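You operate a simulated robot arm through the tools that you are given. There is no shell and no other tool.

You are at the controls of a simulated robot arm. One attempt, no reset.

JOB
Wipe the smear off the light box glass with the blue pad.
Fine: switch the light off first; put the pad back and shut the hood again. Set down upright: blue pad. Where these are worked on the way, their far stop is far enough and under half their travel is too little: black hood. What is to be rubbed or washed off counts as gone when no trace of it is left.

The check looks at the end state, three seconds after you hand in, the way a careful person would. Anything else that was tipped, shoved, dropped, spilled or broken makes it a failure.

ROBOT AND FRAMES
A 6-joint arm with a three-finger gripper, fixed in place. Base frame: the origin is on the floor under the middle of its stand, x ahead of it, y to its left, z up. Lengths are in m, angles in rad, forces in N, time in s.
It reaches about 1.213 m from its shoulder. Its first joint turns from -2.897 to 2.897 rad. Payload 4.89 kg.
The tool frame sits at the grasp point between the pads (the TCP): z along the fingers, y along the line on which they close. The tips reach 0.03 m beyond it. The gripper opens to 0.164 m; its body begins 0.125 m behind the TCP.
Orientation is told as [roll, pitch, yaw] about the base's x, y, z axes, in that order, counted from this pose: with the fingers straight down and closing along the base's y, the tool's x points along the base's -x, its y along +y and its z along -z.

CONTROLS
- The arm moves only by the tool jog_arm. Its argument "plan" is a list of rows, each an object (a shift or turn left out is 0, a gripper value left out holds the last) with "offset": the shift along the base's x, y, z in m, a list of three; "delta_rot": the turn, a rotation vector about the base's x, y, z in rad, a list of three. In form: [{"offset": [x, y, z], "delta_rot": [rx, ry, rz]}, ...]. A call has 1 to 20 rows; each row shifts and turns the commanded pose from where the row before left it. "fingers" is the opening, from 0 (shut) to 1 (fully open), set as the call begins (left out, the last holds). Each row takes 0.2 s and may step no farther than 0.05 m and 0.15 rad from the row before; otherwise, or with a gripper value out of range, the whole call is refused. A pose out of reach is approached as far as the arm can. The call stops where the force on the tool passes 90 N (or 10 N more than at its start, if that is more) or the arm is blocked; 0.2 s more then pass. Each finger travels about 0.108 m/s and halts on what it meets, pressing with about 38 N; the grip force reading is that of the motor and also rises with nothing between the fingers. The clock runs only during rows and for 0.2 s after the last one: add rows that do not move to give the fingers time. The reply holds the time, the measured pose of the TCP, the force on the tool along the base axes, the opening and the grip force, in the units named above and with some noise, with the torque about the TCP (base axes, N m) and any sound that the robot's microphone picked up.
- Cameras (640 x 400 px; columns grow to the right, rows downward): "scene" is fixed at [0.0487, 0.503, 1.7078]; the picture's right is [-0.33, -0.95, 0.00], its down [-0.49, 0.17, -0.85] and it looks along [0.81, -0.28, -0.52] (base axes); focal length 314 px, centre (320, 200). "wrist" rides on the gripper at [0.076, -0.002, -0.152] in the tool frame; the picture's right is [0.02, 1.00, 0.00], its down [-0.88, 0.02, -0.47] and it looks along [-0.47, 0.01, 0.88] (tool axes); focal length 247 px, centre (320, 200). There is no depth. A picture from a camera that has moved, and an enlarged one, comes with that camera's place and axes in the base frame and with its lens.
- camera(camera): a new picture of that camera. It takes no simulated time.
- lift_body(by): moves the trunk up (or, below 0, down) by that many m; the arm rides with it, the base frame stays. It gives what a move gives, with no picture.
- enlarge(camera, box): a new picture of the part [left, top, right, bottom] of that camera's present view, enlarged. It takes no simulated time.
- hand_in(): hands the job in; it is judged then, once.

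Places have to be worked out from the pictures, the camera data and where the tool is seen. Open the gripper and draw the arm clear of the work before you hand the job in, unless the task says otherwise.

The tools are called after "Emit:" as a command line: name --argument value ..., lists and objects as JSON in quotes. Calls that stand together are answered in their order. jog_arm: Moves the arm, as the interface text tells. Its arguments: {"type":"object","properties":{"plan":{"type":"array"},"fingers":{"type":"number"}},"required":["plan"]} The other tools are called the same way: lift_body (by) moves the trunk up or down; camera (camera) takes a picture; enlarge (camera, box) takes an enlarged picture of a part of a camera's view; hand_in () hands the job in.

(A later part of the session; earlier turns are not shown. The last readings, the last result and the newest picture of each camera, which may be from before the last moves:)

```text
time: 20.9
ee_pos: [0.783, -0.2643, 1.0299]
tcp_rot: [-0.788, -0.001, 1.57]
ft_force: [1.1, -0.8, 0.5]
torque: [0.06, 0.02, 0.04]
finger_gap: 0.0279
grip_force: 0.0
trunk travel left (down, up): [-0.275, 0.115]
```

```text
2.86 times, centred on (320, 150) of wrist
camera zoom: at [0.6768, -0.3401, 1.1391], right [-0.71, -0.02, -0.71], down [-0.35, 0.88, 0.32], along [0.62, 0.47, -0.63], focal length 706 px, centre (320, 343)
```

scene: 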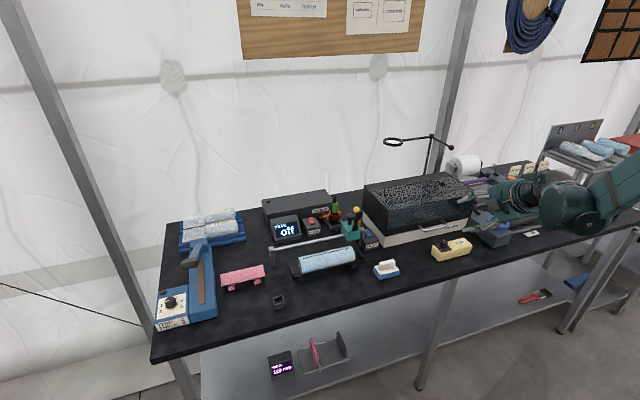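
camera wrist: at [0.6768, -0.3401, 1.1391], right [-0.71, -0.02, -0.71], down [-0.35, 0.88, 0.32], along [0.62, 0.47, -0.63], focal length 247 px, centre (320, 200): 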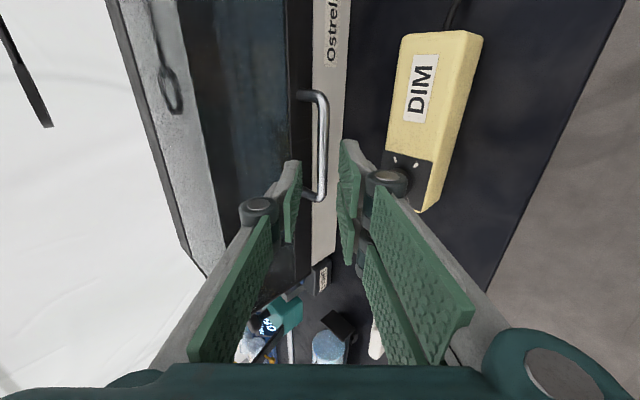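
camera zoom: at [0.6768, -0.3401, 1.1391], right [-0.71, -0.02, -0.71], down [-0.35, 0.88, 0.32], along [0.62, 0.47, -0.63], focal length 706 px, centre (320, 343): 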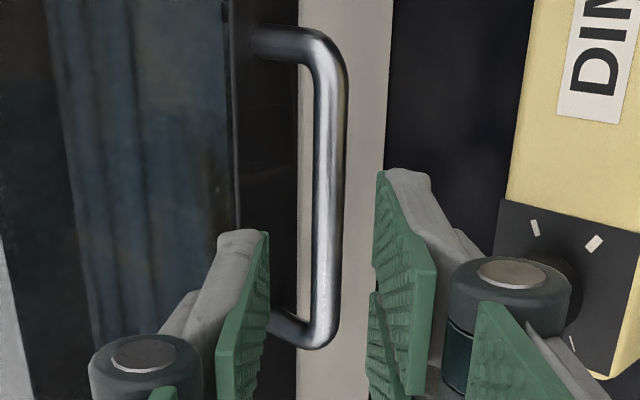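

The bar lies nicely between the fingers, about 1–3 mm toward the pair. I advance ~7.5 cm along the finger axis with a slightly narrower gap.

Emit:
jog_arm --plan '[{"offset": [0.0, 0.001, 0]}, {"offset": [0.0175, 0, -0.0185]}, {"offset": [0.0175, 0, -0.018]}, {"offset": [0.0105, 0, -0.011]}, {"offset": [0.007, 0, -0.007]}, {}]' --fingers 0.15

Emit:
enlarge --camera "wrist" --box '[240, 80, 400, 220]'

Emit:
enlarge --camera "scene" --box '[400, 180, 480, 250]'

```text
time: 22.3
ee_pos: [0.8346, -0.2612, 0.9786]
tcp_rot: [-0.784, 0.0, 1.57]
ft_force: [0.2, 0.0, -0.3]
torque: [0.01, -0.03, 0.02]
finger_gap: 0.0247
grip_force: 0.2
trunk travel left (down, up): [-0.275, 0.115]
```

```text
2.86 times, centred on (320, 150) of wrist
camera zoom: at [0.7281, -0.338, 1.0872], right [-0.71, -0.02, -0.71], down [-0.35, 0.88, 0.32], along [0.62, 0.47, -0.63], focal length 706 px, centre (320, 343)
```

zoom: 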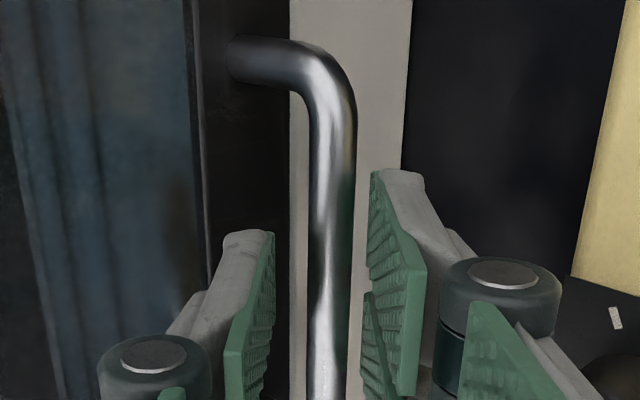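

```text
5.71 times, centred on (440, 215) of scene
camera zoom: at [0.0487, 0.503, 1.7078], right [-0.33, -0.95, 0.0], down [-0.49, 0.17, -0.85], along [0.81, -0.28, -0.52], focal length 1796 px, centre (-366, 114)
```

zoom: 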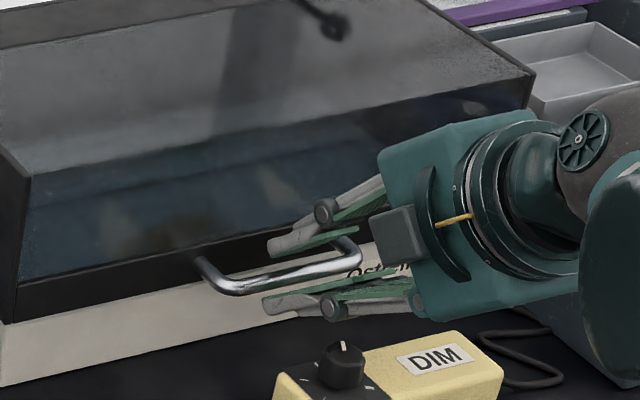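

The bar sits centred between the fingers, and the tips just reach it. I advance another 12 mm so the tips pass beyond the bar.

Emit:
jog_arm --plan '[{"offset": [0.004, 0, -0.0045]}, {"offset": [0.004, 0, -0.0045]}, {}]'

Emit:
enlarge --camera "wrist" --box '[240, 80, 400, 220]'

Emit:
enlarge --camera "scene" --box '[400, 180, 480, 250]'

```text
time: 23.1
ee_pos: [0.8428, -0.2616, 0.9701]
tcp_rot: [-0.786, 0.001, 1.571]
ft_force: [0.1, 0.3, -0.5]
torque: [0.0, -0.02, 0.03]
finger_gap: 0.0248
grip_force: 0.0
trunk travel left (down, up): [-0.275, 0.115]
```

```text
2.86 times, centred on (320, 150) of wrist
camera zoom: at [0.7364, -0.3382, 1.0785], right [-0.71, -0.02, -0.71], down [-0.35, 0.88, 0.32], along [0.62, 0.47, -0.63], focal length 706 px, centre (320, 343)
```

zoom: 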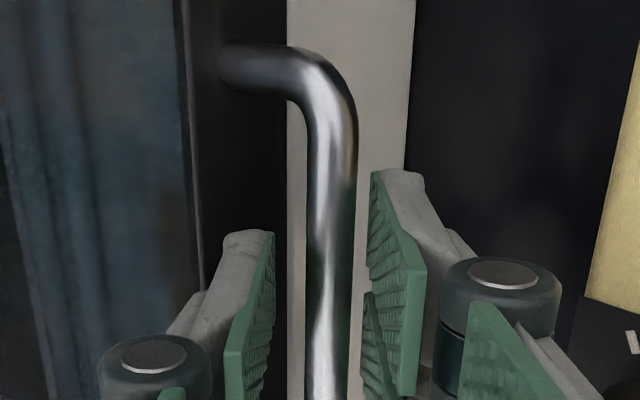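

```text
5.71 times, centred on (440, 215) of scene
camera zoom: at [0.0487, 0.503, 1.7078], right [-0.33, -0.95, 0.0], down [-0.49, 0.17, -0.85], along [0.81, -0.28, -0.52], focal length 1796 px, centre (-366, 114)
```

zoom: 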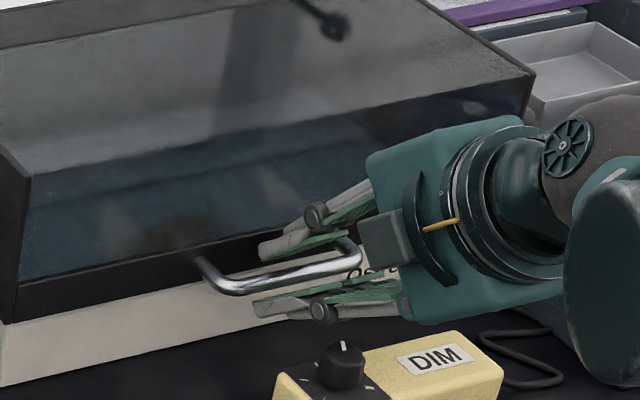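

Tips now reach ~13 mm past the bar with no contact force. I start lifting along an arc about a hinge guessed near (1.087, 0.945).

Emit:
jog_arm --plan '[{"offset": [0.001, 0, 0.01]}, {"offset": [0.002, 0, 0.012]}, {"offset": [0.003, 0, 0.014]}, {}]'

Emit:
enlarge --camera "wrist" --box '[240, 80, 400, 220]'

Emit:
enlarge --camera "scene" --box '[340, 150, 500, 260]'

```text
time: 24.1
ee_pos: [0.8486, -0.2628, 1.0057]
tcp_rot: [-0.787, 0.0, 1.573]
ft_force: [-3.3, 0.2, -1.7]
torque: [-0.01, 0.05, 0.12]
finger_gap: 0.0256
grip_force: 1.9
trunk travel left (down, up): [-0.275, 0.115]
```

```text
2.86 times, centred on (320, 150) of wrist
camera zoom: at [0.7417, -0.3389, 1.1144], right [-0.71, -0.02, -0.71], down [-0.35, 0.88, 0.32], along [0.62, 0.47, -0.63], focal length 706 px, centre (320, 343)
```

zoom: 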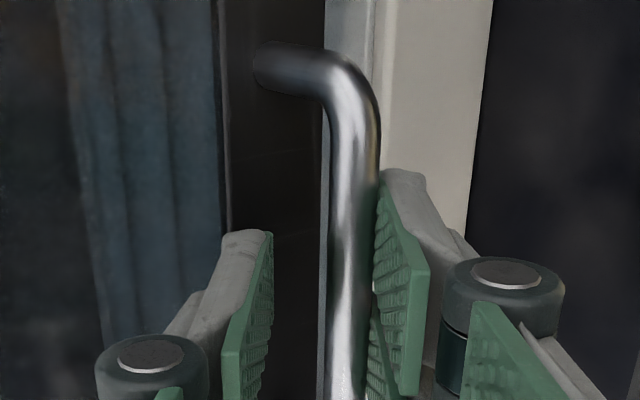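

```text
3.64 times, centred on (420, 205) of scene
camera zoom: at [0.0487, 0.503, 1.7078], right [-0.33, -0.95, 0.0], down [-0.49, 0.17, -0.85], along [0.81, -0.28, -0.52], focal length 1143 px, centre (-44, 182)
```

zoom: 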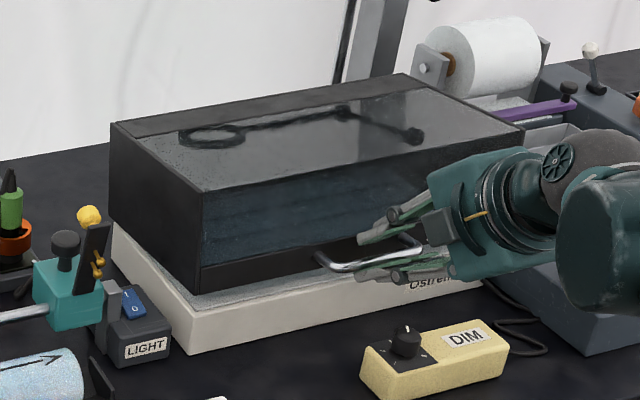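

The hood lifts easily, hinging at its lower back edge. I continue along the arc in 5° steps and check the bar stays caged.

Emit:
jog_arm --plan '[{"offset": [0.0046, 0, 0.0199]}, {"offset": [0.0064, 0, 0.0194]}, {"offset": [0.008, 0, 0.0188]}, {"offset": [0.0097, 0, 0.018]}, {}]'

Emit:
enlarge --camera "wrist" --box '[240, 80, 400, 220]'

Emit:
enlarge --camera "scene" --box '[340, 130, 500, 260]'

```text
time: 25.3
ee_pos: [0.8787, -0.2623, 1.0814]
tcp_rot: [-0.786, 0.0, 1.57]
ft_force: [-0.1, 0.6, -0.2]
torque: [-0.04, 0.02, -0.03]
finger_gap: 0.0253
grip_force: 0.3
trunk travel left (down, up): [-0.275, 0.115]
```

```text
2.86 times, centred on (320, 150) of wrist
camera zoom: at [0.772, -0.3391, 1.1896], right [-0.71, -0.02, -0.71], down [-0.35, 0.88, 0.32], along [0.62, 0.47, -0.63], focal length 706 px, centre (320, 343)
```

zoom: 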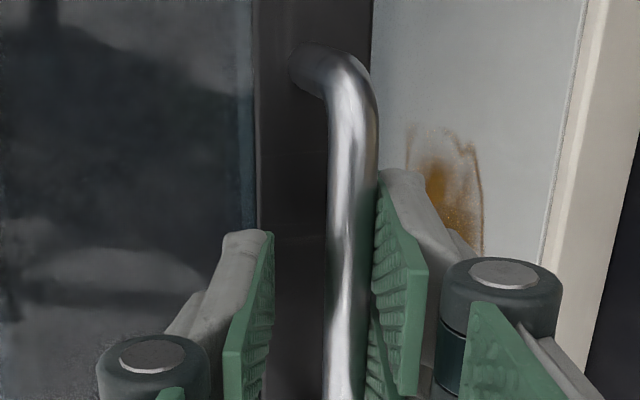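

```text
3.08 times, centred on (420, 195) of scene
camera zoom: at [0.0487, 0.503, 1.7078], right [-0.33, -0.95, 0.0], down [-0.49, 0.17, -0.85], along [0.81, -0.28, -0.52], focal length 967 px, centre (12, 215)
```

zoom: 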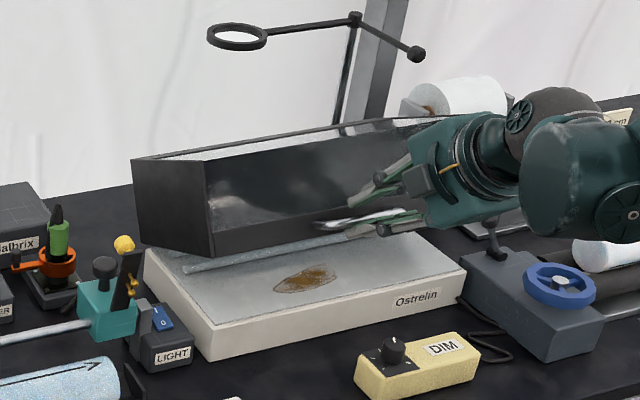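

The brown smear is visible on the glass; the bar stays caged. I continue raising.

Emit:
jog_arm --plan '[{"offset": [0.0112, 0, 0.017]}, {"offset": [0.0126, 0, 0.0161]}, {"offset": [0.014, 0, 0.0149]}, {"offset": [0.0152, 0, 0.0136]}, {"offset": [0.0163, 0, 0.0122]}, {"offset": [0.0174, 0, 0.0108]}, {}]'

Emit:
enlarge --camera "wrist" --box '[240, 80, 400, 220]'

Emit:
enlarge --camera "scene" --box '[340, 130, 500, 260]'

```text
time: 26.9
ee_pos: [0.9655, -0.2626, 1.1652]
tcp_rot: [-0.788, 0.001, 1.57]
ft_force: [0.4, 0.6, -0.5]
torque: [0.03, 0.03, 0.02]
finger_gap: 0.0247
grip_force: 0.1
trunk travel left (down, up): [-0.275, 0.115]
```

```text
2.86 times, centred on (320, 150) of wrist
camera zoom: at [0.8588, -0.3395, 1.2738], right [-0.71, -0.02, -0.71], down [-0.35, 0.88, 0.32], along [0.62, 0.47, -0.63], focal length 706 px, centre (320, 343)
```

zoom: 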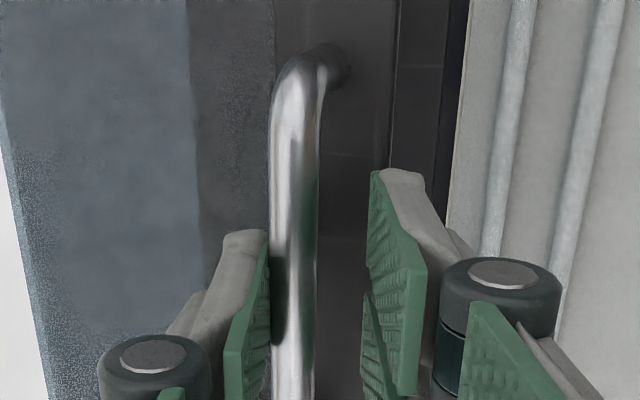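

```text
3.08 times, centred on (420, 195) of scene
camera zoom: at [0.0487, 0.503, 1.7078], right [-0.33, -0.95, 0.0], down [-0.49, 0.17, -0.85], along [0.81, -0.28, -0.52], focal length 967 px, centre (12, 215)
```

zoom: 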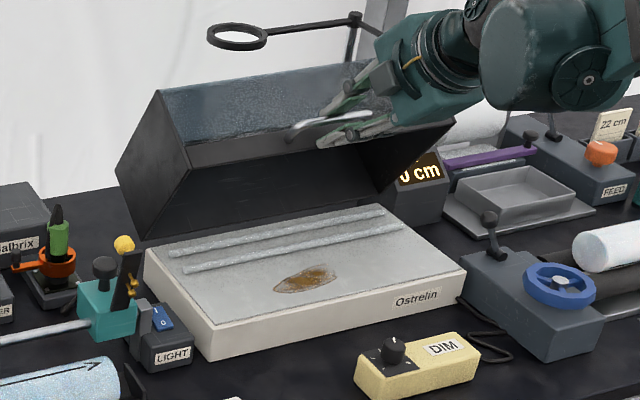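

Hood is at ~60°. I continue along the arc toward its stop, watching the force.

Emit:
jog_arm --plan '[{"offset": [0.0182, 0, 0.0092]}, {"offset": [0.019, 0, 0.0075]}, {"offset": [0.0195, 0, 0.0059]}, {}]'

Emit:
enlarge --camera "wrist" --box '[240, 80, 400, 220]'

Emit:
enlarge --camera "scene" --box '[340, 130, 500, 260]'

```text
time: 27.9
ee_pos: [1.0212, -0.263, 1.1888]
tcp_rot: [-0.789, -0.001, 1.571]
ft_force: [0.4, 0.4, 0.4]
torque: [-0.01, 0.03, -0.02]
finger_gap: 0.0253
grip_force: 0.1
trunk travel left (down, up): [-0.275, 0.115]
```

```text
2.86 times, centred on (320, 150) of wrist
camera zoom: at [0.9149, -0.3401, 1.2972], right [-0.71, -0.02, -0.71], down [-0.35, 0.88, 0.32], along [0.62, 0.47, -0.63], focal length 706 px, centre (320, 343)
```

zoom: 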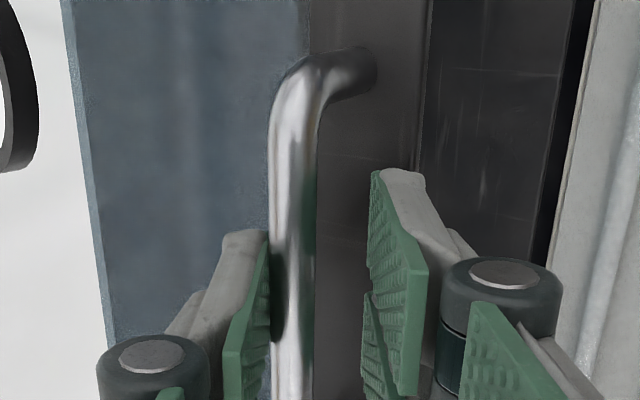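

```text
3.08 times, centred on (420, 195) of scene
camera zoom: at [0.0487, 0.503, 1.7078], right [-0.33, -0.95, 0.0], down [-0.49, 0.17, -0.85], along [0.81, -0.28, -0.52], focal length 967 px, centre (12, 215)
```

zoom: 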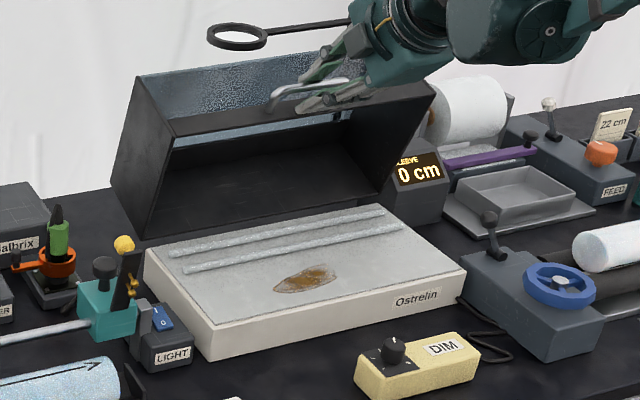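

Hood at ~76° and now leading against the upper finger. I continue gently to the far stop.

Emit:
jog_arm --plan '[{"offset": [0.02, 0, 0.0042]}, {"offset": [0.0203, 0, 0.0024]}, {}]'

Emit:
enlarge --camera "wrist" --box '[240, 80, 400, 220]'

Emit:
enlarge --camera "scene" --box '[340, 110, 500, 240]'

```text
time: 28.7
ee_pos: [1.062, -0.2624, 1.196]
tcp_rot: [-0.787, 0.001, 1.571]
ft_force: [1.9, 1.0, 1.5]
torque: [0.01, 0.04, -0.02]
finger_gap: 0.0253
grip_force: 0.8
trunk travel left (down, up): [-0.275, 0.115]
```

```text
2.86 times, centred on (320, 150) of wrist
camera zoom: at [0.9547, -0.3389, 1.3039], right [-0.71, -0.02, -0.71], down [-0.35, 0.88, 0.32], along [0.62, 0.47, -0.63], focal length 706 px, centre (320, 343)
```

zoom: 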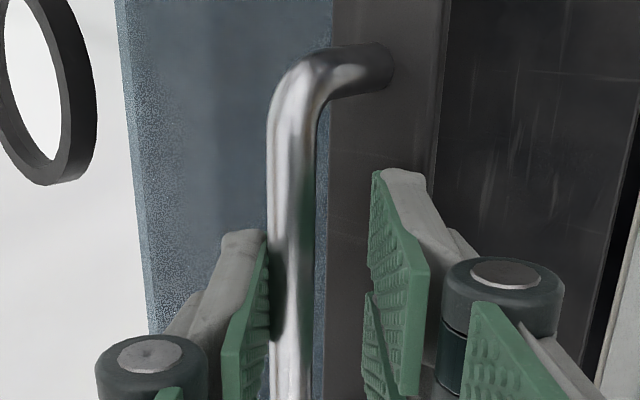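

```text
3.08 times, centred on (420, 175) of scene
camera zoom: at [0.0487, 0.503, 1.7078], right [-0.33, -0.95, 0.0], down [-0.49, 0.17, -0.85], along [0.81, -0.28, -0.52], focal length 967 px, centre (12, 277)
```

zoom: 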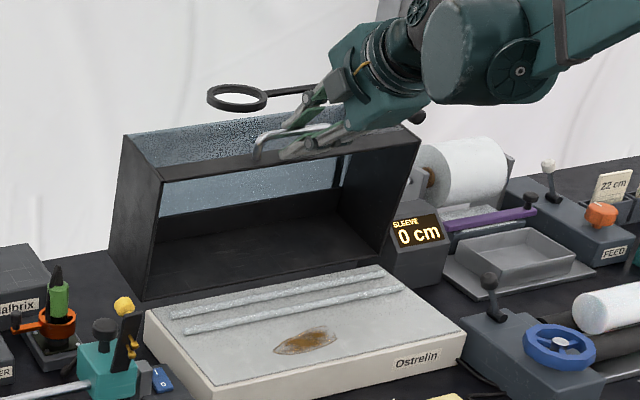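

The hood now leans lightly on the upper finger (past balance). The magnifier ring is at x≥1.236, z≈1.165, clear of it. I ease further to find the stop.

Emit:
jog_arm --plan '[{"offset": [0.0102, 0, 0.0005]}, {"offset": [0.0102, 0, 0.0]}, {}]'

Emit:
enlarge --camera "wrist" --box '[240, 80, 400, 220]'

Emit:
enlarge --camera "scene" --box '[340, 110, 500, 240]'

```text
time: 29.5
ee_pos: [1.0816, -0.2626, 1.1965]
tcp_rot: [-0.788, 0.001, 1.57]
ft_force: [2.3, -0.6, 0.9]
torque: [0.02, -0.04, -0.03]
finger_gap: 0.0257
grip_force: 1.4
trunk travel left (down, up): [-0.275, 0.115]
```

```text
2.86 times, centred on (320, 150) of wrist
camera zoom: at [0.9751, -0.3382, 1.3039], right [-0.71, -0.02, -0.71], down [-0.35, 0.88, 0.32], along [0.62, 0.47, -0.63], focal length 706 px, centre (320, 343)
```

zoom: 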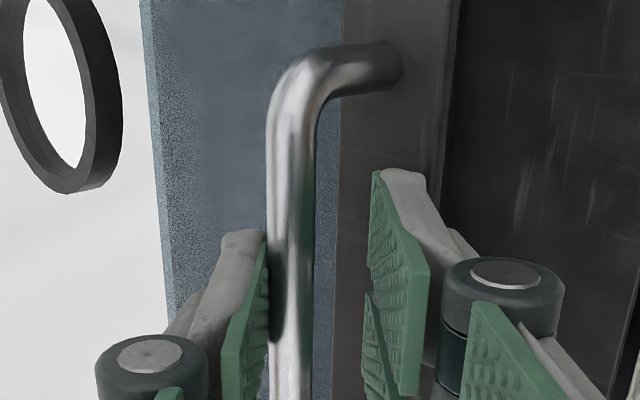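

```text
3.08 times, centred on (420, 175) of scene
camera zoom: at [0.0487, 0.503, 1.7078], right [-0.33, -0.95, 0.0], down [-0.49, 0.17, -0.85], along [0.81, -0.28, -0.52], focal length 967 px, centre (12, 277)
```

zoom: 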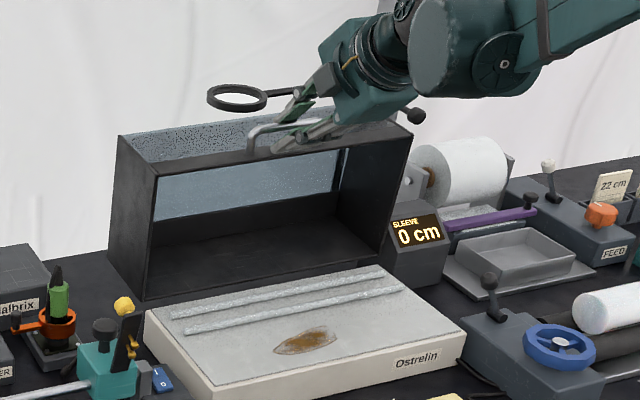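

Still moving freely with a light lean on the upper finger. I continue another ~8°.

Emit:
jog_arm --plan '[{"offset": [0.0102, 0, -0.0005]}, {"offset": [0.0102, 0, -0.001]}, {"offset": [0.0102, 0, -0.0015]}, {}]'

Emit:
enlarge --camera "wrist" --box '[240, 80, 400, 220]'

Emit:
enlarge --camera "scene" --box '[340, 110, 500, 240]'

```text
time: 30.5
ee_pos: [1.1124, -0.2608, 1.1908]
tcp_rot: [-0.789, -0.001, 1.569]
ft_force: [0.9, -1.2, 2.7]
torque: [-0.01, -0.05, -0.07]
finger_gap: 0.0248
grip_force: 0.1
trunk travel left (down, up): [-0.275, 0.115]
```

```text
2.86 times, centred on (320, 150) of wrist
camera zoom: at [1.005, -0.3375, 1.2999], right [-0.71, -0.02, -0.71], down [-0.35, 0.88, 0.32], along [0.62, 0.47, -0.63], focal length 706 px, centre (320, 343)
```

zoom: 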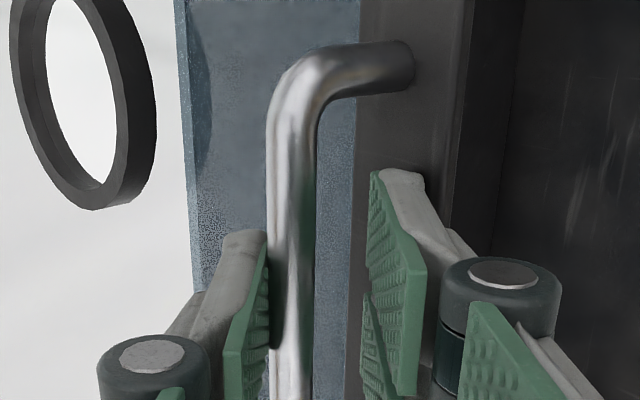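

```text
3.08 times, centred on (420, 175) of scene
camera zoom: at [0.0487, 0.503, 1.7078], right [-0.33, -0.95, 0.0], down [-0.49, 0.17, -0.85], along [0.81, -0.28, -0.52], focal length 967 px, centre (12, 277)
```

zoom: 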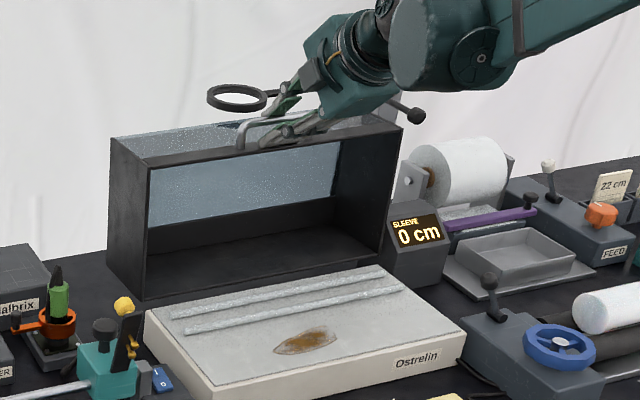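

Around 100° open, still light contact. A bit further to find the stop.

Emit:
jog_arm --plan '[{"offset": [0.01, 0, -0.002]}, {"offset": [0.01, 0, -0.0025]}, {}]'

Emit:
enlarge --camera "wrist" --box '[240, 80, 400, 220]'

Emit:
enlarge --camera "scene" --box '[340, 110, 500, 240]'

```text
time: 31.3
ee_pos: [1.132, -0.2622, 1.1887]
tcp_rot: [-0.787, 0.0, 1.571]
ft_force: [3.0, 1.8, 8.3]
torque: [0.07, -0.08, 0.04]
finger_gap: 0.0248
grip_force: 0.1
trunk travel left (down, up): [-0.275, 0.115]
```

```text
2.86 times, centred on (320, 150) of wrist
camera zoom: at [1.0255, -0.338, 1.2962], right [-0.71, -0.02, -0.71], down [-0.35, 0.88, 0.32], along [0.62, 0.47, -0.63], focal length 706 px, centre (320, 343)
```

zoom: 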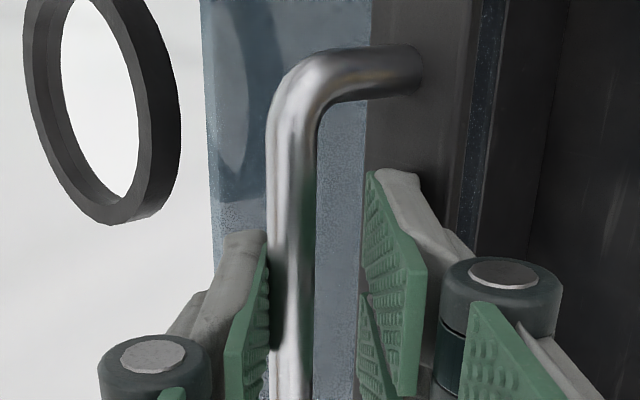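

```text
3.08 times, centred on (420, 175) of scene
camera zoom: at [0.0487, 0.503, 1.7078], right [-0.33, -0.95, 0.0], down [-0.49, 0.17, -0.85], along [0.81, -0.28, -0.52], focal length 967 px, centre (12, 277)
```

zoom: 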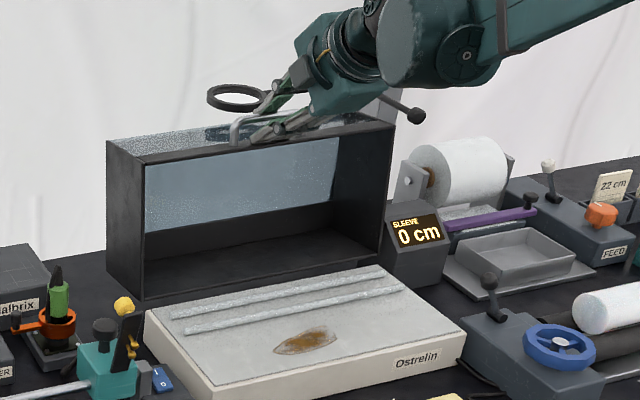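

A small upward force suggests the lower tips brush the hood face. I raise a few mm and keep easing it back.

Emit:
jog_arm --plan '[{"offset": [0.0, 0, 0.005]}, {"offset": [0.008, 0, -0.001]}, {"offset": [0.008, 0, -0.002]}, {}]'

Emit:
enlarge --camera "wrist" --box '[240, 80, 400, 220]'

Emit:
enlarge --camera "scene" --box '[340, 110, 500, 240]'

```text
time: 32.3
ee_pos: [1.1479, -0.2607, 1.1894]
tcp_rot: [-0.786, 0.001, 1.57]
ft_force: [-0.4, 0.0, -0.4]
torque: [0.0, 0.02, 0.0]
finger_gap: 0.0247
grip_force: 0.0
trunk travel left (down, up): [-0.275, 0.115]
```

```text
2.86 times, centred on (320, 150) of wrist
camera zoom: at [1.042, -0.3386, 1.2977], right [-0.71, -0.02, -0.71], down [-0.35, 0.88, 0.32], along [0.62, 0.47, -0.63], focal length 706 px, centre (320, 343)
```

zoom: 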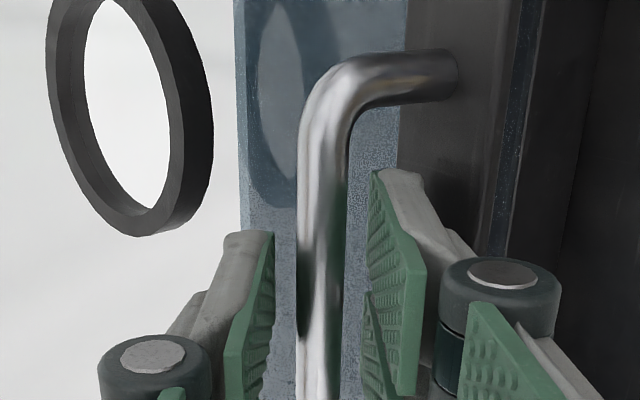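

```text
3.08 times, centred on (420, 175) of scene
camera zoom: at [0.0487, 0.503, 1.7078], right [-0.33, -0.95, 0.0], down [-0.49, 0.17, -0.85], along [0.81, -0.28, -0.52], focal length 967 px, centre (12, 277)
```

zoom: 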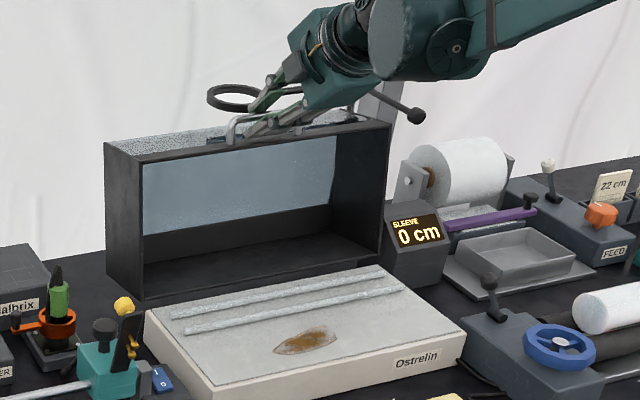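

The bar is now free in the middle of the gap with zero force: the hood rests at its far stop (~107°). I withdraw backwards along the finger axis.

Emit:
jog_arm --plan '[{"offset": [-0.01, 0, 0.01]}, {"offset": [-0.015, 0, 0.015]}, {"offset": [-0.03, 0, 0.03]}, {"offset": [-0.035, 0, 0.03]}, {"offset": [-0.04, 0.01, 0.02]}, {}]'

Emit:
camera --camera "scene"

Emit:
enlarge --camera "scene" --box '[350, 120, 490, 250]'

Emit:
camera --camera "wrist"

```text
time: 33.7
ee_pos: [1.017, -0.2503, 1.2967]
tcp_rot: [-0.786, 0.001, 1.569]
ft_force: [-1.5, 0.5, 0.9]
torque: [-0.05, -0.03, -0.07]
finger_gap: 0.0246
grip_force: 0.2
trunk travel left (down, up): [-0.275, 0.115]
```

```text
taken
```

scene: 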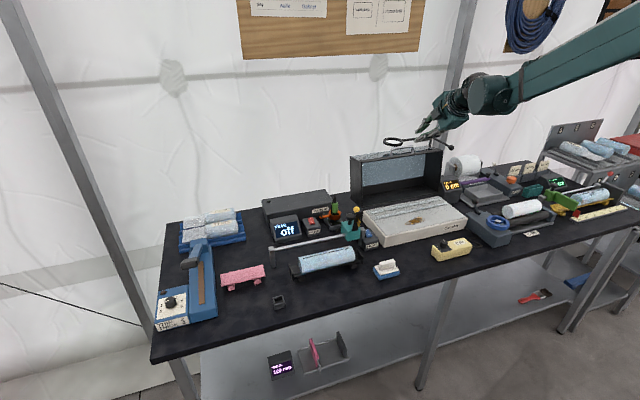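

```text
3.08 times, centred on (420, 185) of scene
camera zoom: at [0.0487, 0.503, 1.7078], right [-0.33, -0.95, 0.0], down [-0.49, 0.17, -0.85], along [0.81, -0.28, -0.52], focal length 967 px, centre (12, 246)
```

zoom: 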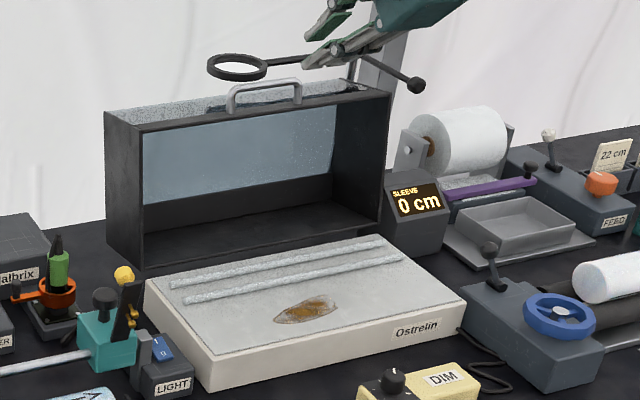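

```text
taken
camera wrist: at [0.91, -0.3266, 1.4044], right [-0.71, -0.02, -0.71], down [-0.35, 0.88, 0.32], along [0.62, 0.47, -0.63], focal length 247 px, centre (320, 200)
```

wrist: 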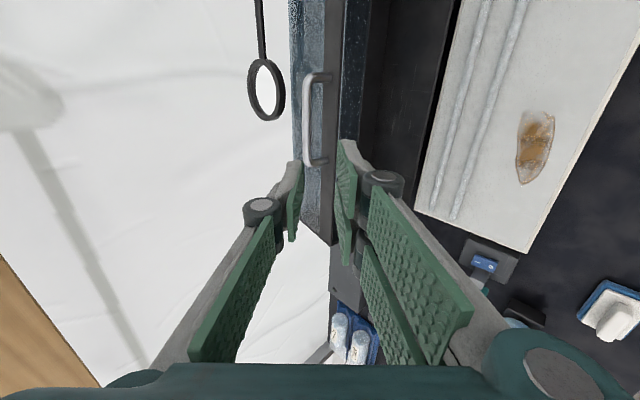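

Hood stays open by itself. Now I swing back to vertical and over to the blue pad, opening the fingers.

Emit:
jog_arm --plan '[{"offset": [-0.0317, 0.0313, 0.0], "delta_rot": [0, 0.0982, 0]}, {"offset": [-0.0317, 0.0313, 0.0], "delta_rot": [0, 0.0982, 0]}, {"offset": [-0.0317, 0.0313, -0.01], "delta_rot": [0, 0.0982, 0]}, {"offset": [-0.0317, 0.0313, -0.015], "delta_rot": [0, 0.0982, 0]}, {"offset": [-0.0317, 0.0313, -0.02], "delta_rot": [0, 0.0982, 0]}, {"offset": [-0.0317, 0.0313, -0.02], "delta_rot": [0, 0.0982, 0]}, {"offset": [-0.0317, 0.0313, -0.02], "delta_rot": [0, 0.0982, 0]}, {"offset": [-0.0317, 0.0313, -0.02], "delta_rot": [0, 0.0984, 0]}, {}]' --fingers 0.45

Emit:
camera --camera "wrist"

Emit:
enlarge --camera "scene" --box '[330, 140, 490, 290]'

```text
time: 35.7
ee_pos: [0.7659, -0.0006, 1.191]
tcp_rot: [-0.001, -0.001, 1.569]
ft_force: [0.2, 0.7, 0.5]
torque: [-0.07, 0.06, -0.01]
finger_gap: 0.0736
grip_force: 0.0
trunk travel left (down, up): [-0.275, 0.115]
```

```text
taken
camera wrist: at [0.7674, -0.0767, 1.3424], right [-1.0, -0.02, 0.0], down [-0.02, 0.88, 0.47], along [-0.01, 0.47, -0.88], focal length 247 px, centre (320, 200)
```

wrist: 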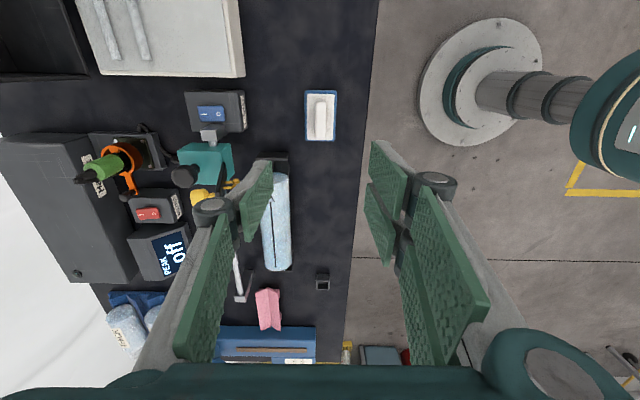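

```text
2.67 times, centred on (410, 215) of scene
camera zoom: at [0.0487, 0.503, 1.7078], right [-0.33, -0.95, 0.0], down [-0.49, 0.17, -0.85], along [0.81, -0.28, -0.52], focal length 838 px, centre (80, 160)
```

zoom: 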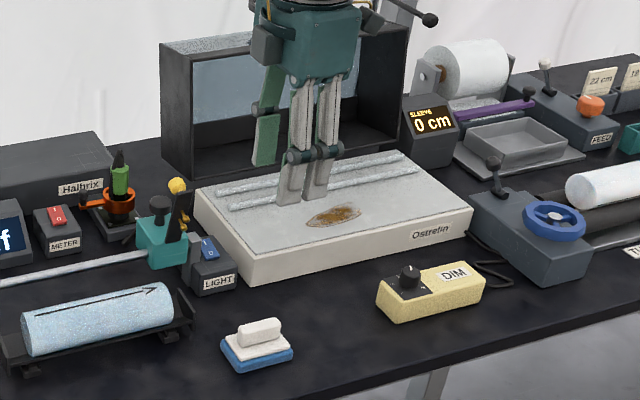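

The pad is right below. I enlarge to fix its centre and heights.

Emit:
enlarge --camera "wrist" --box '[280, 75, 360, 155]'

Emit:
enlarge --camera "scene" --box '[365, 250, 415, 290]'

```text
5.00 times, centred on (320, 115) of wrist
camera zoom: at [0.7674, -0.0767, 1.3424], right [-1.0, -0.02, 0.0], down [-0.02, 0.88, 0.47], along [-0.01, 0.47, -0.88], focal length 1235 px, centre (320, 625)
```

zoom: 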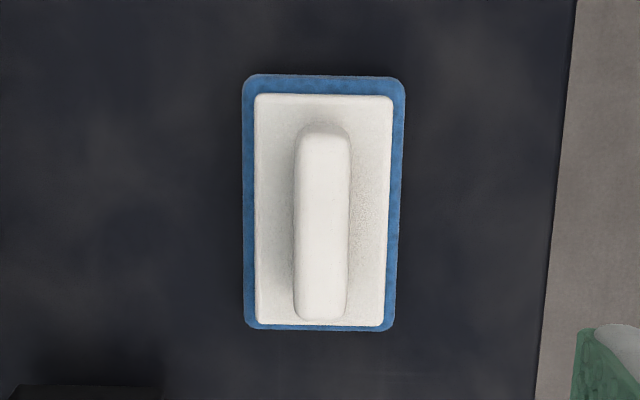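

```text
10.00 times, centred on (390, 270) of scene
camera zoom: at [0.0487, 0.503, 1.7078], right [-0.33, -0.95, 0.0], down [-0.49, 0.17, -0.85], along [0.81, -0.28, -0.52], focal length 3144 px, centre (-380, -500)
```

zoom: 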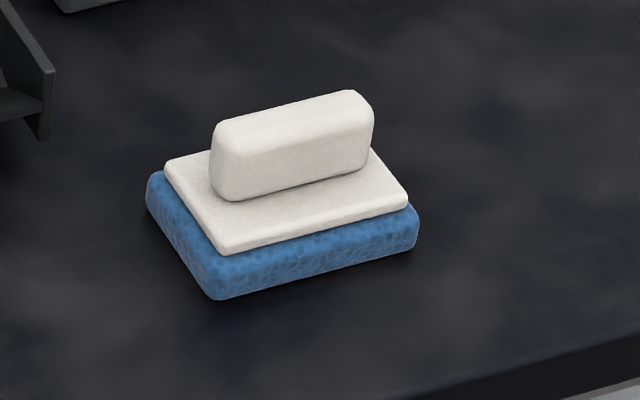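

Pad centre ≈ (0.7655, 0.000), handle ~18 mm wide in x, 60 mm long in y, table ≈0.885 so the handle top is ≈0.93. I descend to just above with a 40 mm gap.

Emit:
jog_arm --plan '[{"offset": [0, 0, -0.045]}, {"offset": [0, 0, -0.045]}, {"offset": [0, 0, -0.045]}, {"offset": [0, 0, -0.045]}, {"offset": [0, 0, -0.03]}, {"offset": [0, 0, -0.016]}, {}]' --fingers 0.25

Emit:
enlarge --camera "wrist" --box '[240, 80, 400, 220]'

Emit:
enlarge --camera "scene" --box '[355, 230, 425, 290]'

```text
time: 37.3
ee_pos: [0.7654, -0.0026, 0.9626]
tcp_rot: [0.0, -0.001, 1.569]
ft_force: [1.3, -0.4, -1.0]
torque: [0.02, 0.07, 0.0]
finger_gap: 0.0411
grip_force: 0.1
trunk travel left (down, up): [-0.275, 0.115]
```

```text
2.86 times, centred on (320, 150) of wrist
camera zoom: at [0.7666, -0.0791, 1.1147], right [-1.0, -0.02, 0.0], down [-0.02, 0.88, 0.47], along [-0.01, 0.47, -0.88], focal length 706 px, centre (320, 343)
```

zoom: 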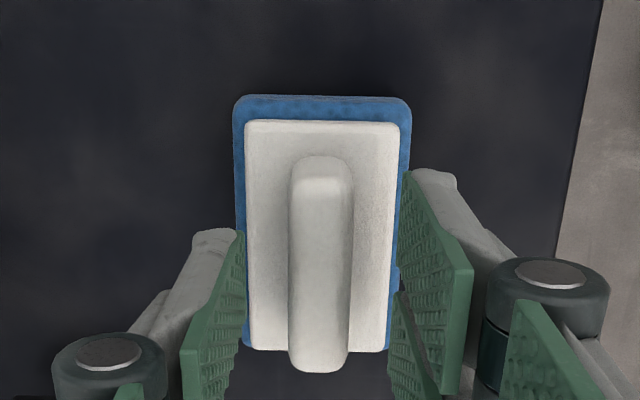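

```text
6.67 times, centred on (390, 260) of scene
camera zoom: at [0.0487, 0.503, 1.7078], right [-0.33, -0.95, 0.0], down [-0.49, 0.17, -0.85], along [0.81, -0.28, -0.52], focal length 2096 px, centre (-147, -200)
```

zoom: 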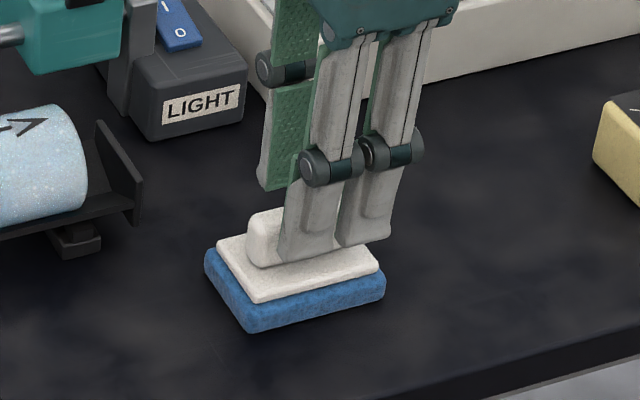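

Well aligned over the handle. I descend slowly toward the plate.

Emit:
jog_arm --plan '[{"offset": [0, 0.001, -0.008]}, {"offset": [0, 0, -0.007]}, {"offset": [0, 0, -0.005]}, {}]'

Emit:
enlarge --camera "scene" --box '[355, 230, 425, 290]'

Emit:
enlarge --camera "wrist" --box '[240, 80, 400, 220]'

```text
time: 38.3
ee_pos: [0.7646, 0.0007, 0.9446]
tcp_rot: [0.002, 0.0, 1.567]
ft_force: [-0.1, 0.3, -0.8]
torque: [0.02, 0.02, -0.01]
finger_gap: 0.041
grip_force: 0.1
trunk travel left (down, up): [-0.275, 0.115]
```

```text
6.67 times, centred on (390, 260) of scene
camera zoom: at [0.0487, 0.503, 1.7078], right [-0.33, -0.95, 0.0], down [-0.49, 0.17, -0.85], along [0.81, -0.28, -0.52], focal length 2096 px, centre (-147, -200)
```

zoom: 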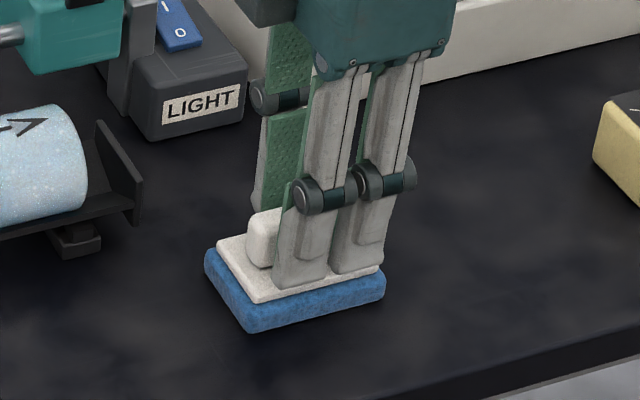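

```text
2.86 times, centred on (320, 150) of wrist
camera zoom: at [0.7664, -0.0776, 1.0964], right [-1.0, -0.02, 0.0], down [-0.02, 0.88, 0.47], along [-0.01, 0.47, -0.88], focal length 706 px, centre (320, 343)
```

zoom: 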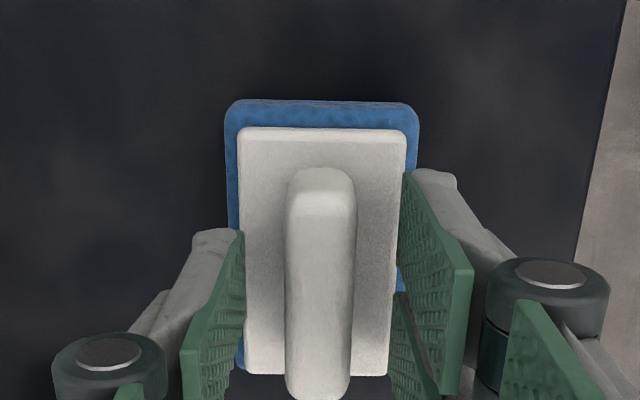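

Tips are at 0.915, still just above the plate. A few more mm, feeling for contact.

Emit:
jog_arm --plan '[{"offset": [0.001, 0, -0.003]}, {"offset": [0, 0, -0.003]}, {}]'

Emit:
enlarge --camera "scene" --box '[370, 250, 410, 285]'

```text
time: 39.1
ee_pos: [0.7664, -0.0009, 0.9386]
tcp_rot: [-0.001, -0.001, 1.571]
ft_force: [0.1, 0.1, -0.2]
torque: [0.01, -0.02, -0.01]
finger_gap: 0.0409
grip_force: 0.0
trunk travel left (down, up): [-0.275, 0.115]
```

```text
11.43 times, centred on (390, 268) of scene
camera zoom: at [0.0487, 0.503, 1.7078], right [-0.33, -0.95, 0.0], down [-0.49, 0.17, -0.85], along [0.81, -0.28, -0.52], focal length 3593 px, centre (-480, -571)
```

zoom: 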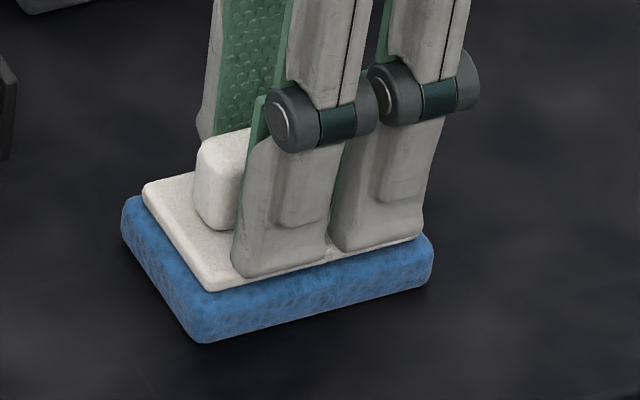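

The tips are just above the plate beside the handle. I close to grip the handle.

Emit:
jog_arm --plan '[{}, {}, {}, {}]' --fingers 0

Emit:
enlarge --camera "scene" --box '[370, 250, 410, 285]'

Emit:
enlarge --camera "wrist" --box '[240, 80, 400, 220]'

```text
time: 40.1
ee_pos: [0.7656, -0.0007, 0.9389]
tcp_rot: [0.0, -0.001, 1.568]
ft_force: [0.3, 0.1, 1.5]
torque: [0.01, 0.01, 0.01]
finger_gap: 0.017
grip_force: 38.0
trunk travel left (down, up): [-0.275, 0.115]
```

```text
11.43 times, centred on (390, 268) of scene
camera zoom: at [0.0487, 0.503, 1.7078], right [-0.33, -0.95, 0.0], down [-0.49, 0.17, -0.85], along [0.81, -0.28, -0.52], focal length 3593 px, centre (-480, -571)
```

zoom: 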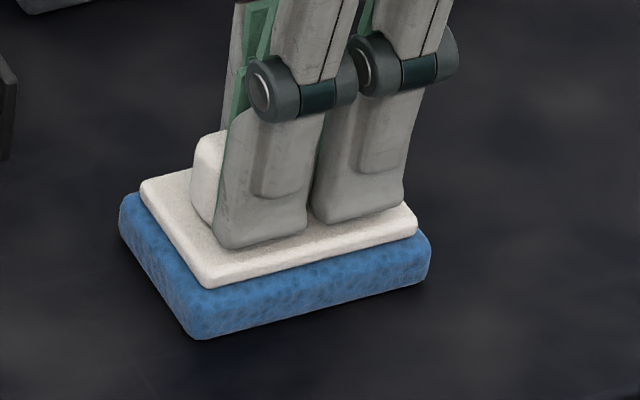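

```text
2.86 times, centred on (320, 150) of wrist
camera zoom: at [0.768, -0.0773, 1.0906], right [-1.0, -0.02, 0.0], down [-0.02, 0.88, 0.47], along [-0.01, 0.47, -0.88], focal length 706 px, centre (320, 343)
```

zoom: 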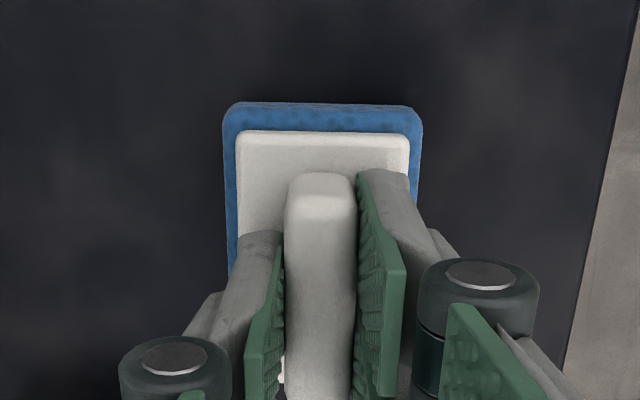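

The pad is gripped (17 mm, 38 N) with TCP at (0.7656, -0.0007, 0.9389) — that's the pose to return it to. I lift it straight up.

Emit:
jog_arm --plan '[{"offset": [0, 0, 0.015]}, {"offset": [0, 0, 0.03]}, {"offset": [0, 0, 0.04]}, {"offset": [0, 0, 0.04]}, {"offset": [0, 0, 0.03]}, {}]'

Emit:
enlarge --camera "scene" --box '[330, 170, 490, 290]'

```text
time: 41.5
ee_pos: [0.7643, 0.0, 1.0914]
tcp_rot: [0.0, 0.001, 1.569]
ft_force: [-0.4, -0.4, 0.2]
torque: [-0.02, -0.08, -0.01]
finger_gap: 0.0175
grip_force: 38.0
trunk travel left (down, up): [-0.275, 0.115]
```

```text
3.33 times, centred on (410, 230) of scene
camera zoom: at [0.0487, 0.503, 1.7078], right [-0.33, -0.95, 0.0], down [-0.49, 0.17, -0.85], along [0.81, -0.28, -0.52], focal length 1048 px, centre (20, 100)
```

zoom: 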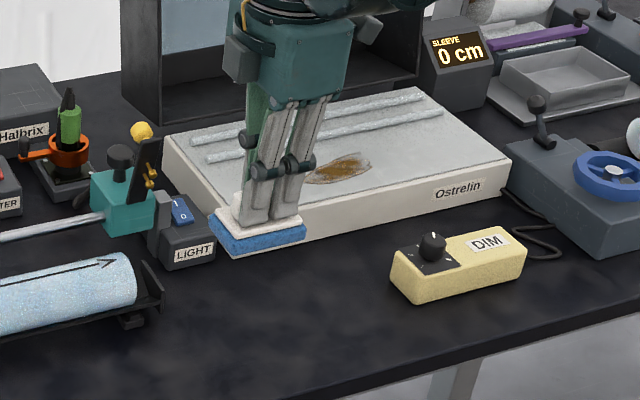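

The pad came up cleanly. I carry it toward the light box, stopping short so the wrist camera can see the smear past the pad.

Emit:
jog_arm --plan '[{"offset": [0.0293, -0.0292, 0.008]}, {"offset": [0.0293, -0.0292, 0.008]}, {"offset": [0.0293, -0.0292, 0.008]}, {"offset": [0.0293, -0.0292, 0.008]}, {"offset": [0.0293, -0.0292, 0.004]}, {"offset": [0.0293, -0.0292, 0.004]}, {}]'

Emit:
camera --camera "wrist"

Emit:
enlarge --camera "wrist" --box '[220, 0, 420, 130]'

Emit:
enlarge --camera "scene" --box '[350, 170, 490, 260]'

```text
time: 43.1
ee_pos: [0.9405, -0.1759, 1.131]
tcp_rot: [0.001, 0.0, 1.569]
ft_force: [1.4, 0.1, -1.4]
torque: [0.08, 0.13, 0.03]
finger_gap: 0.0172
grip_force: 38.5
trunk travel left (down, up): [-0.275, 0.115]
```

```text
taken
camera wrist: at [0.9431, -0.254, 1.2832], right [-1.0, -0.02, 0.0], down [-0.02, 0.88, 0.47], along [-0.01, 0.47, -0.88], focal length 247 px, centre (320, 200)
```

wrist: 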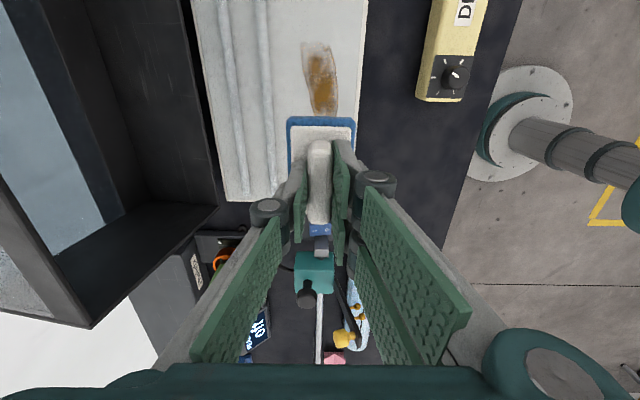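

```text
3.08 times, centred on (320, 65) of wrist
camera zoom: at [0.9431, -0.254, 1.2832], right [-1.0, -0.02, 0.0], down [-0.02, 0.88, 0.47], along [-0.01, 0.47, -0.88], focal length 760 px, centre (320, 615)
```

zoom: 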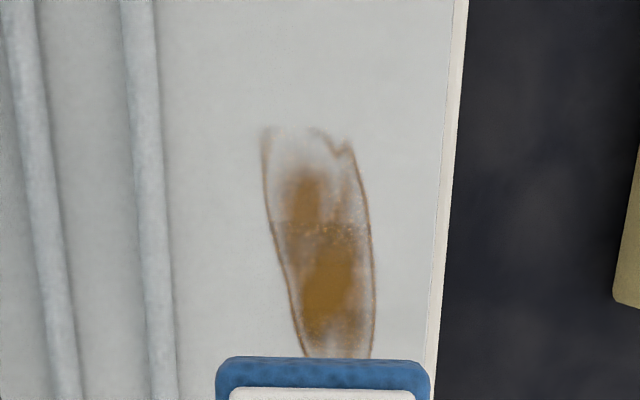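

```text
4.44 times, centred on (420, 215) of scene
camera zoom: at [0.0487, 0.503, 1.7078], right [-0.33, -0.95, 0.0], down [-0.49, 0.17, -0.85], along [0.81, -0.28, -0.52], focal length 1397 px, centre (-124, 133)
```

zoom: 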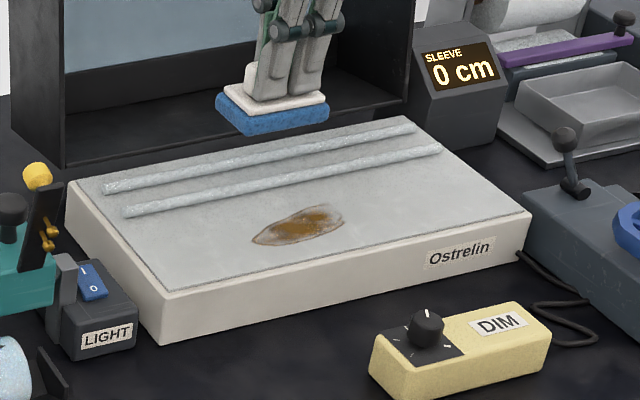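

Smear spans x≈0.919–0.966, y≈-0.283 to -0.165; the near glass rib starts at x≈1.002 and the glass front edge at x≈0.897. I lower the pad just left of the smear and feel for the glass.

Emit:
jog_arm --plan '[{"offset": [0.0, 0.016, -0.033]}, {"offset": [0.001, 0.015, -0.033]}, {"offset": [0.001, 0.015, -0.033]}, {"offset": [0, 0, -0.01]}, {}]'

Emit:
enlarge --camera "scene" --box '[360, 180, 440, 240]'

```text
time: 44.3
ee_pos: [0.944, -0.1284, 1.0223]
tcp_rot: [-0.001, 0.001, 1.569]
ft_force: [0.6, 0.0, -1.0]
torque: [-0.01, 0.02, -0.01]
finger_gap: 0.017
grip_force: 38.0
trunk travel left (down, up): [-0.275, 0.115]
```

```text
6.67 times, centred on (400, 210) of scene
camera zoom: at [0.0487, 0.503, 1.7078], right [-0.33, -0.95, 0.0], down [-0.49, 0.17, -0.85], along [0.81, -0.28, -0.52], focal length 2096 px, centre (-213, 133)
```

zoom: 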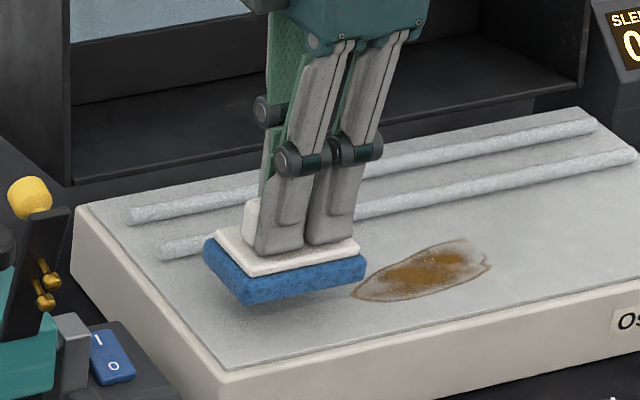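

Emit:
jog_arm --plan '[{"offset": [0.0, 0.0, -0.005]}, {"offset": [0.0, 0, -0.005]}, {"offset": [0.0, 0, -0.003]}, {}]'

Emit:
enlarge --camera "scene" --box '[360, 180, 440, 240]'

```text
time: 45.3
ee_pos: [0.9444, -0.1298, 1.0117]
tcp_rot: [0.001, 0.0, 1.568]
ft_force: [0.0, 0.1, -1.3]
torque: [-0.02, 0.04, 0.01]
finger_gap: 0.0173
grip_force: 38.1
trunk travel left (down, up): [-0.275, 0.115]
```

```text
6.67 times, centred on (400, 210) of scene
camera zoom: at [0.0487, 0.503, 1.7078], right [-0.33, -0.95, 0.0], down [-0.49, 0.17, -0.85], along [0.81, -0.28, -0.52], focal length 2096 px, centre (-213, 133)
```

zoom: 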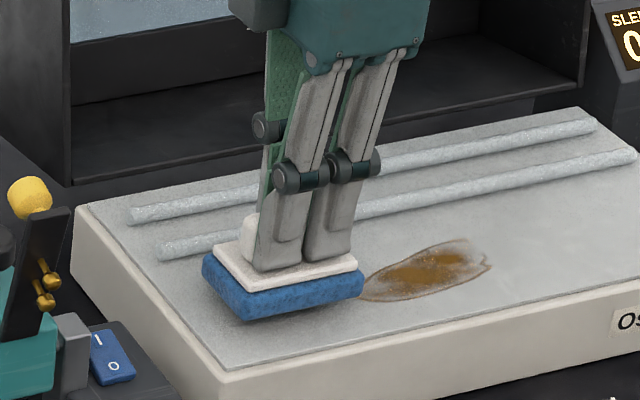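

No contact yet at TCP z=1.012; the shadow shows a small gap. I continue in small steps.

Emit:
jog_arm --plan '[{"offset": [0.0, 0.0, -0.003]}, {"offset": [0.0, 0, -0.003]}, {"offset": [0.0, 0, -0.002]}, {}]'

```text
time: 46.3
ee_pos: [0.9431, -0.13, 1.0026]
tcp_rot: [-0.001, 0.0, 1.568]
ft_force: [-0.3, -0.3, -1.0]
torque: [0.02, -0.01, 0.01]
finger_gap: 0.017
grip_force: 37.4
trunk travel left (down, up): [-0.275, 0.115]
```

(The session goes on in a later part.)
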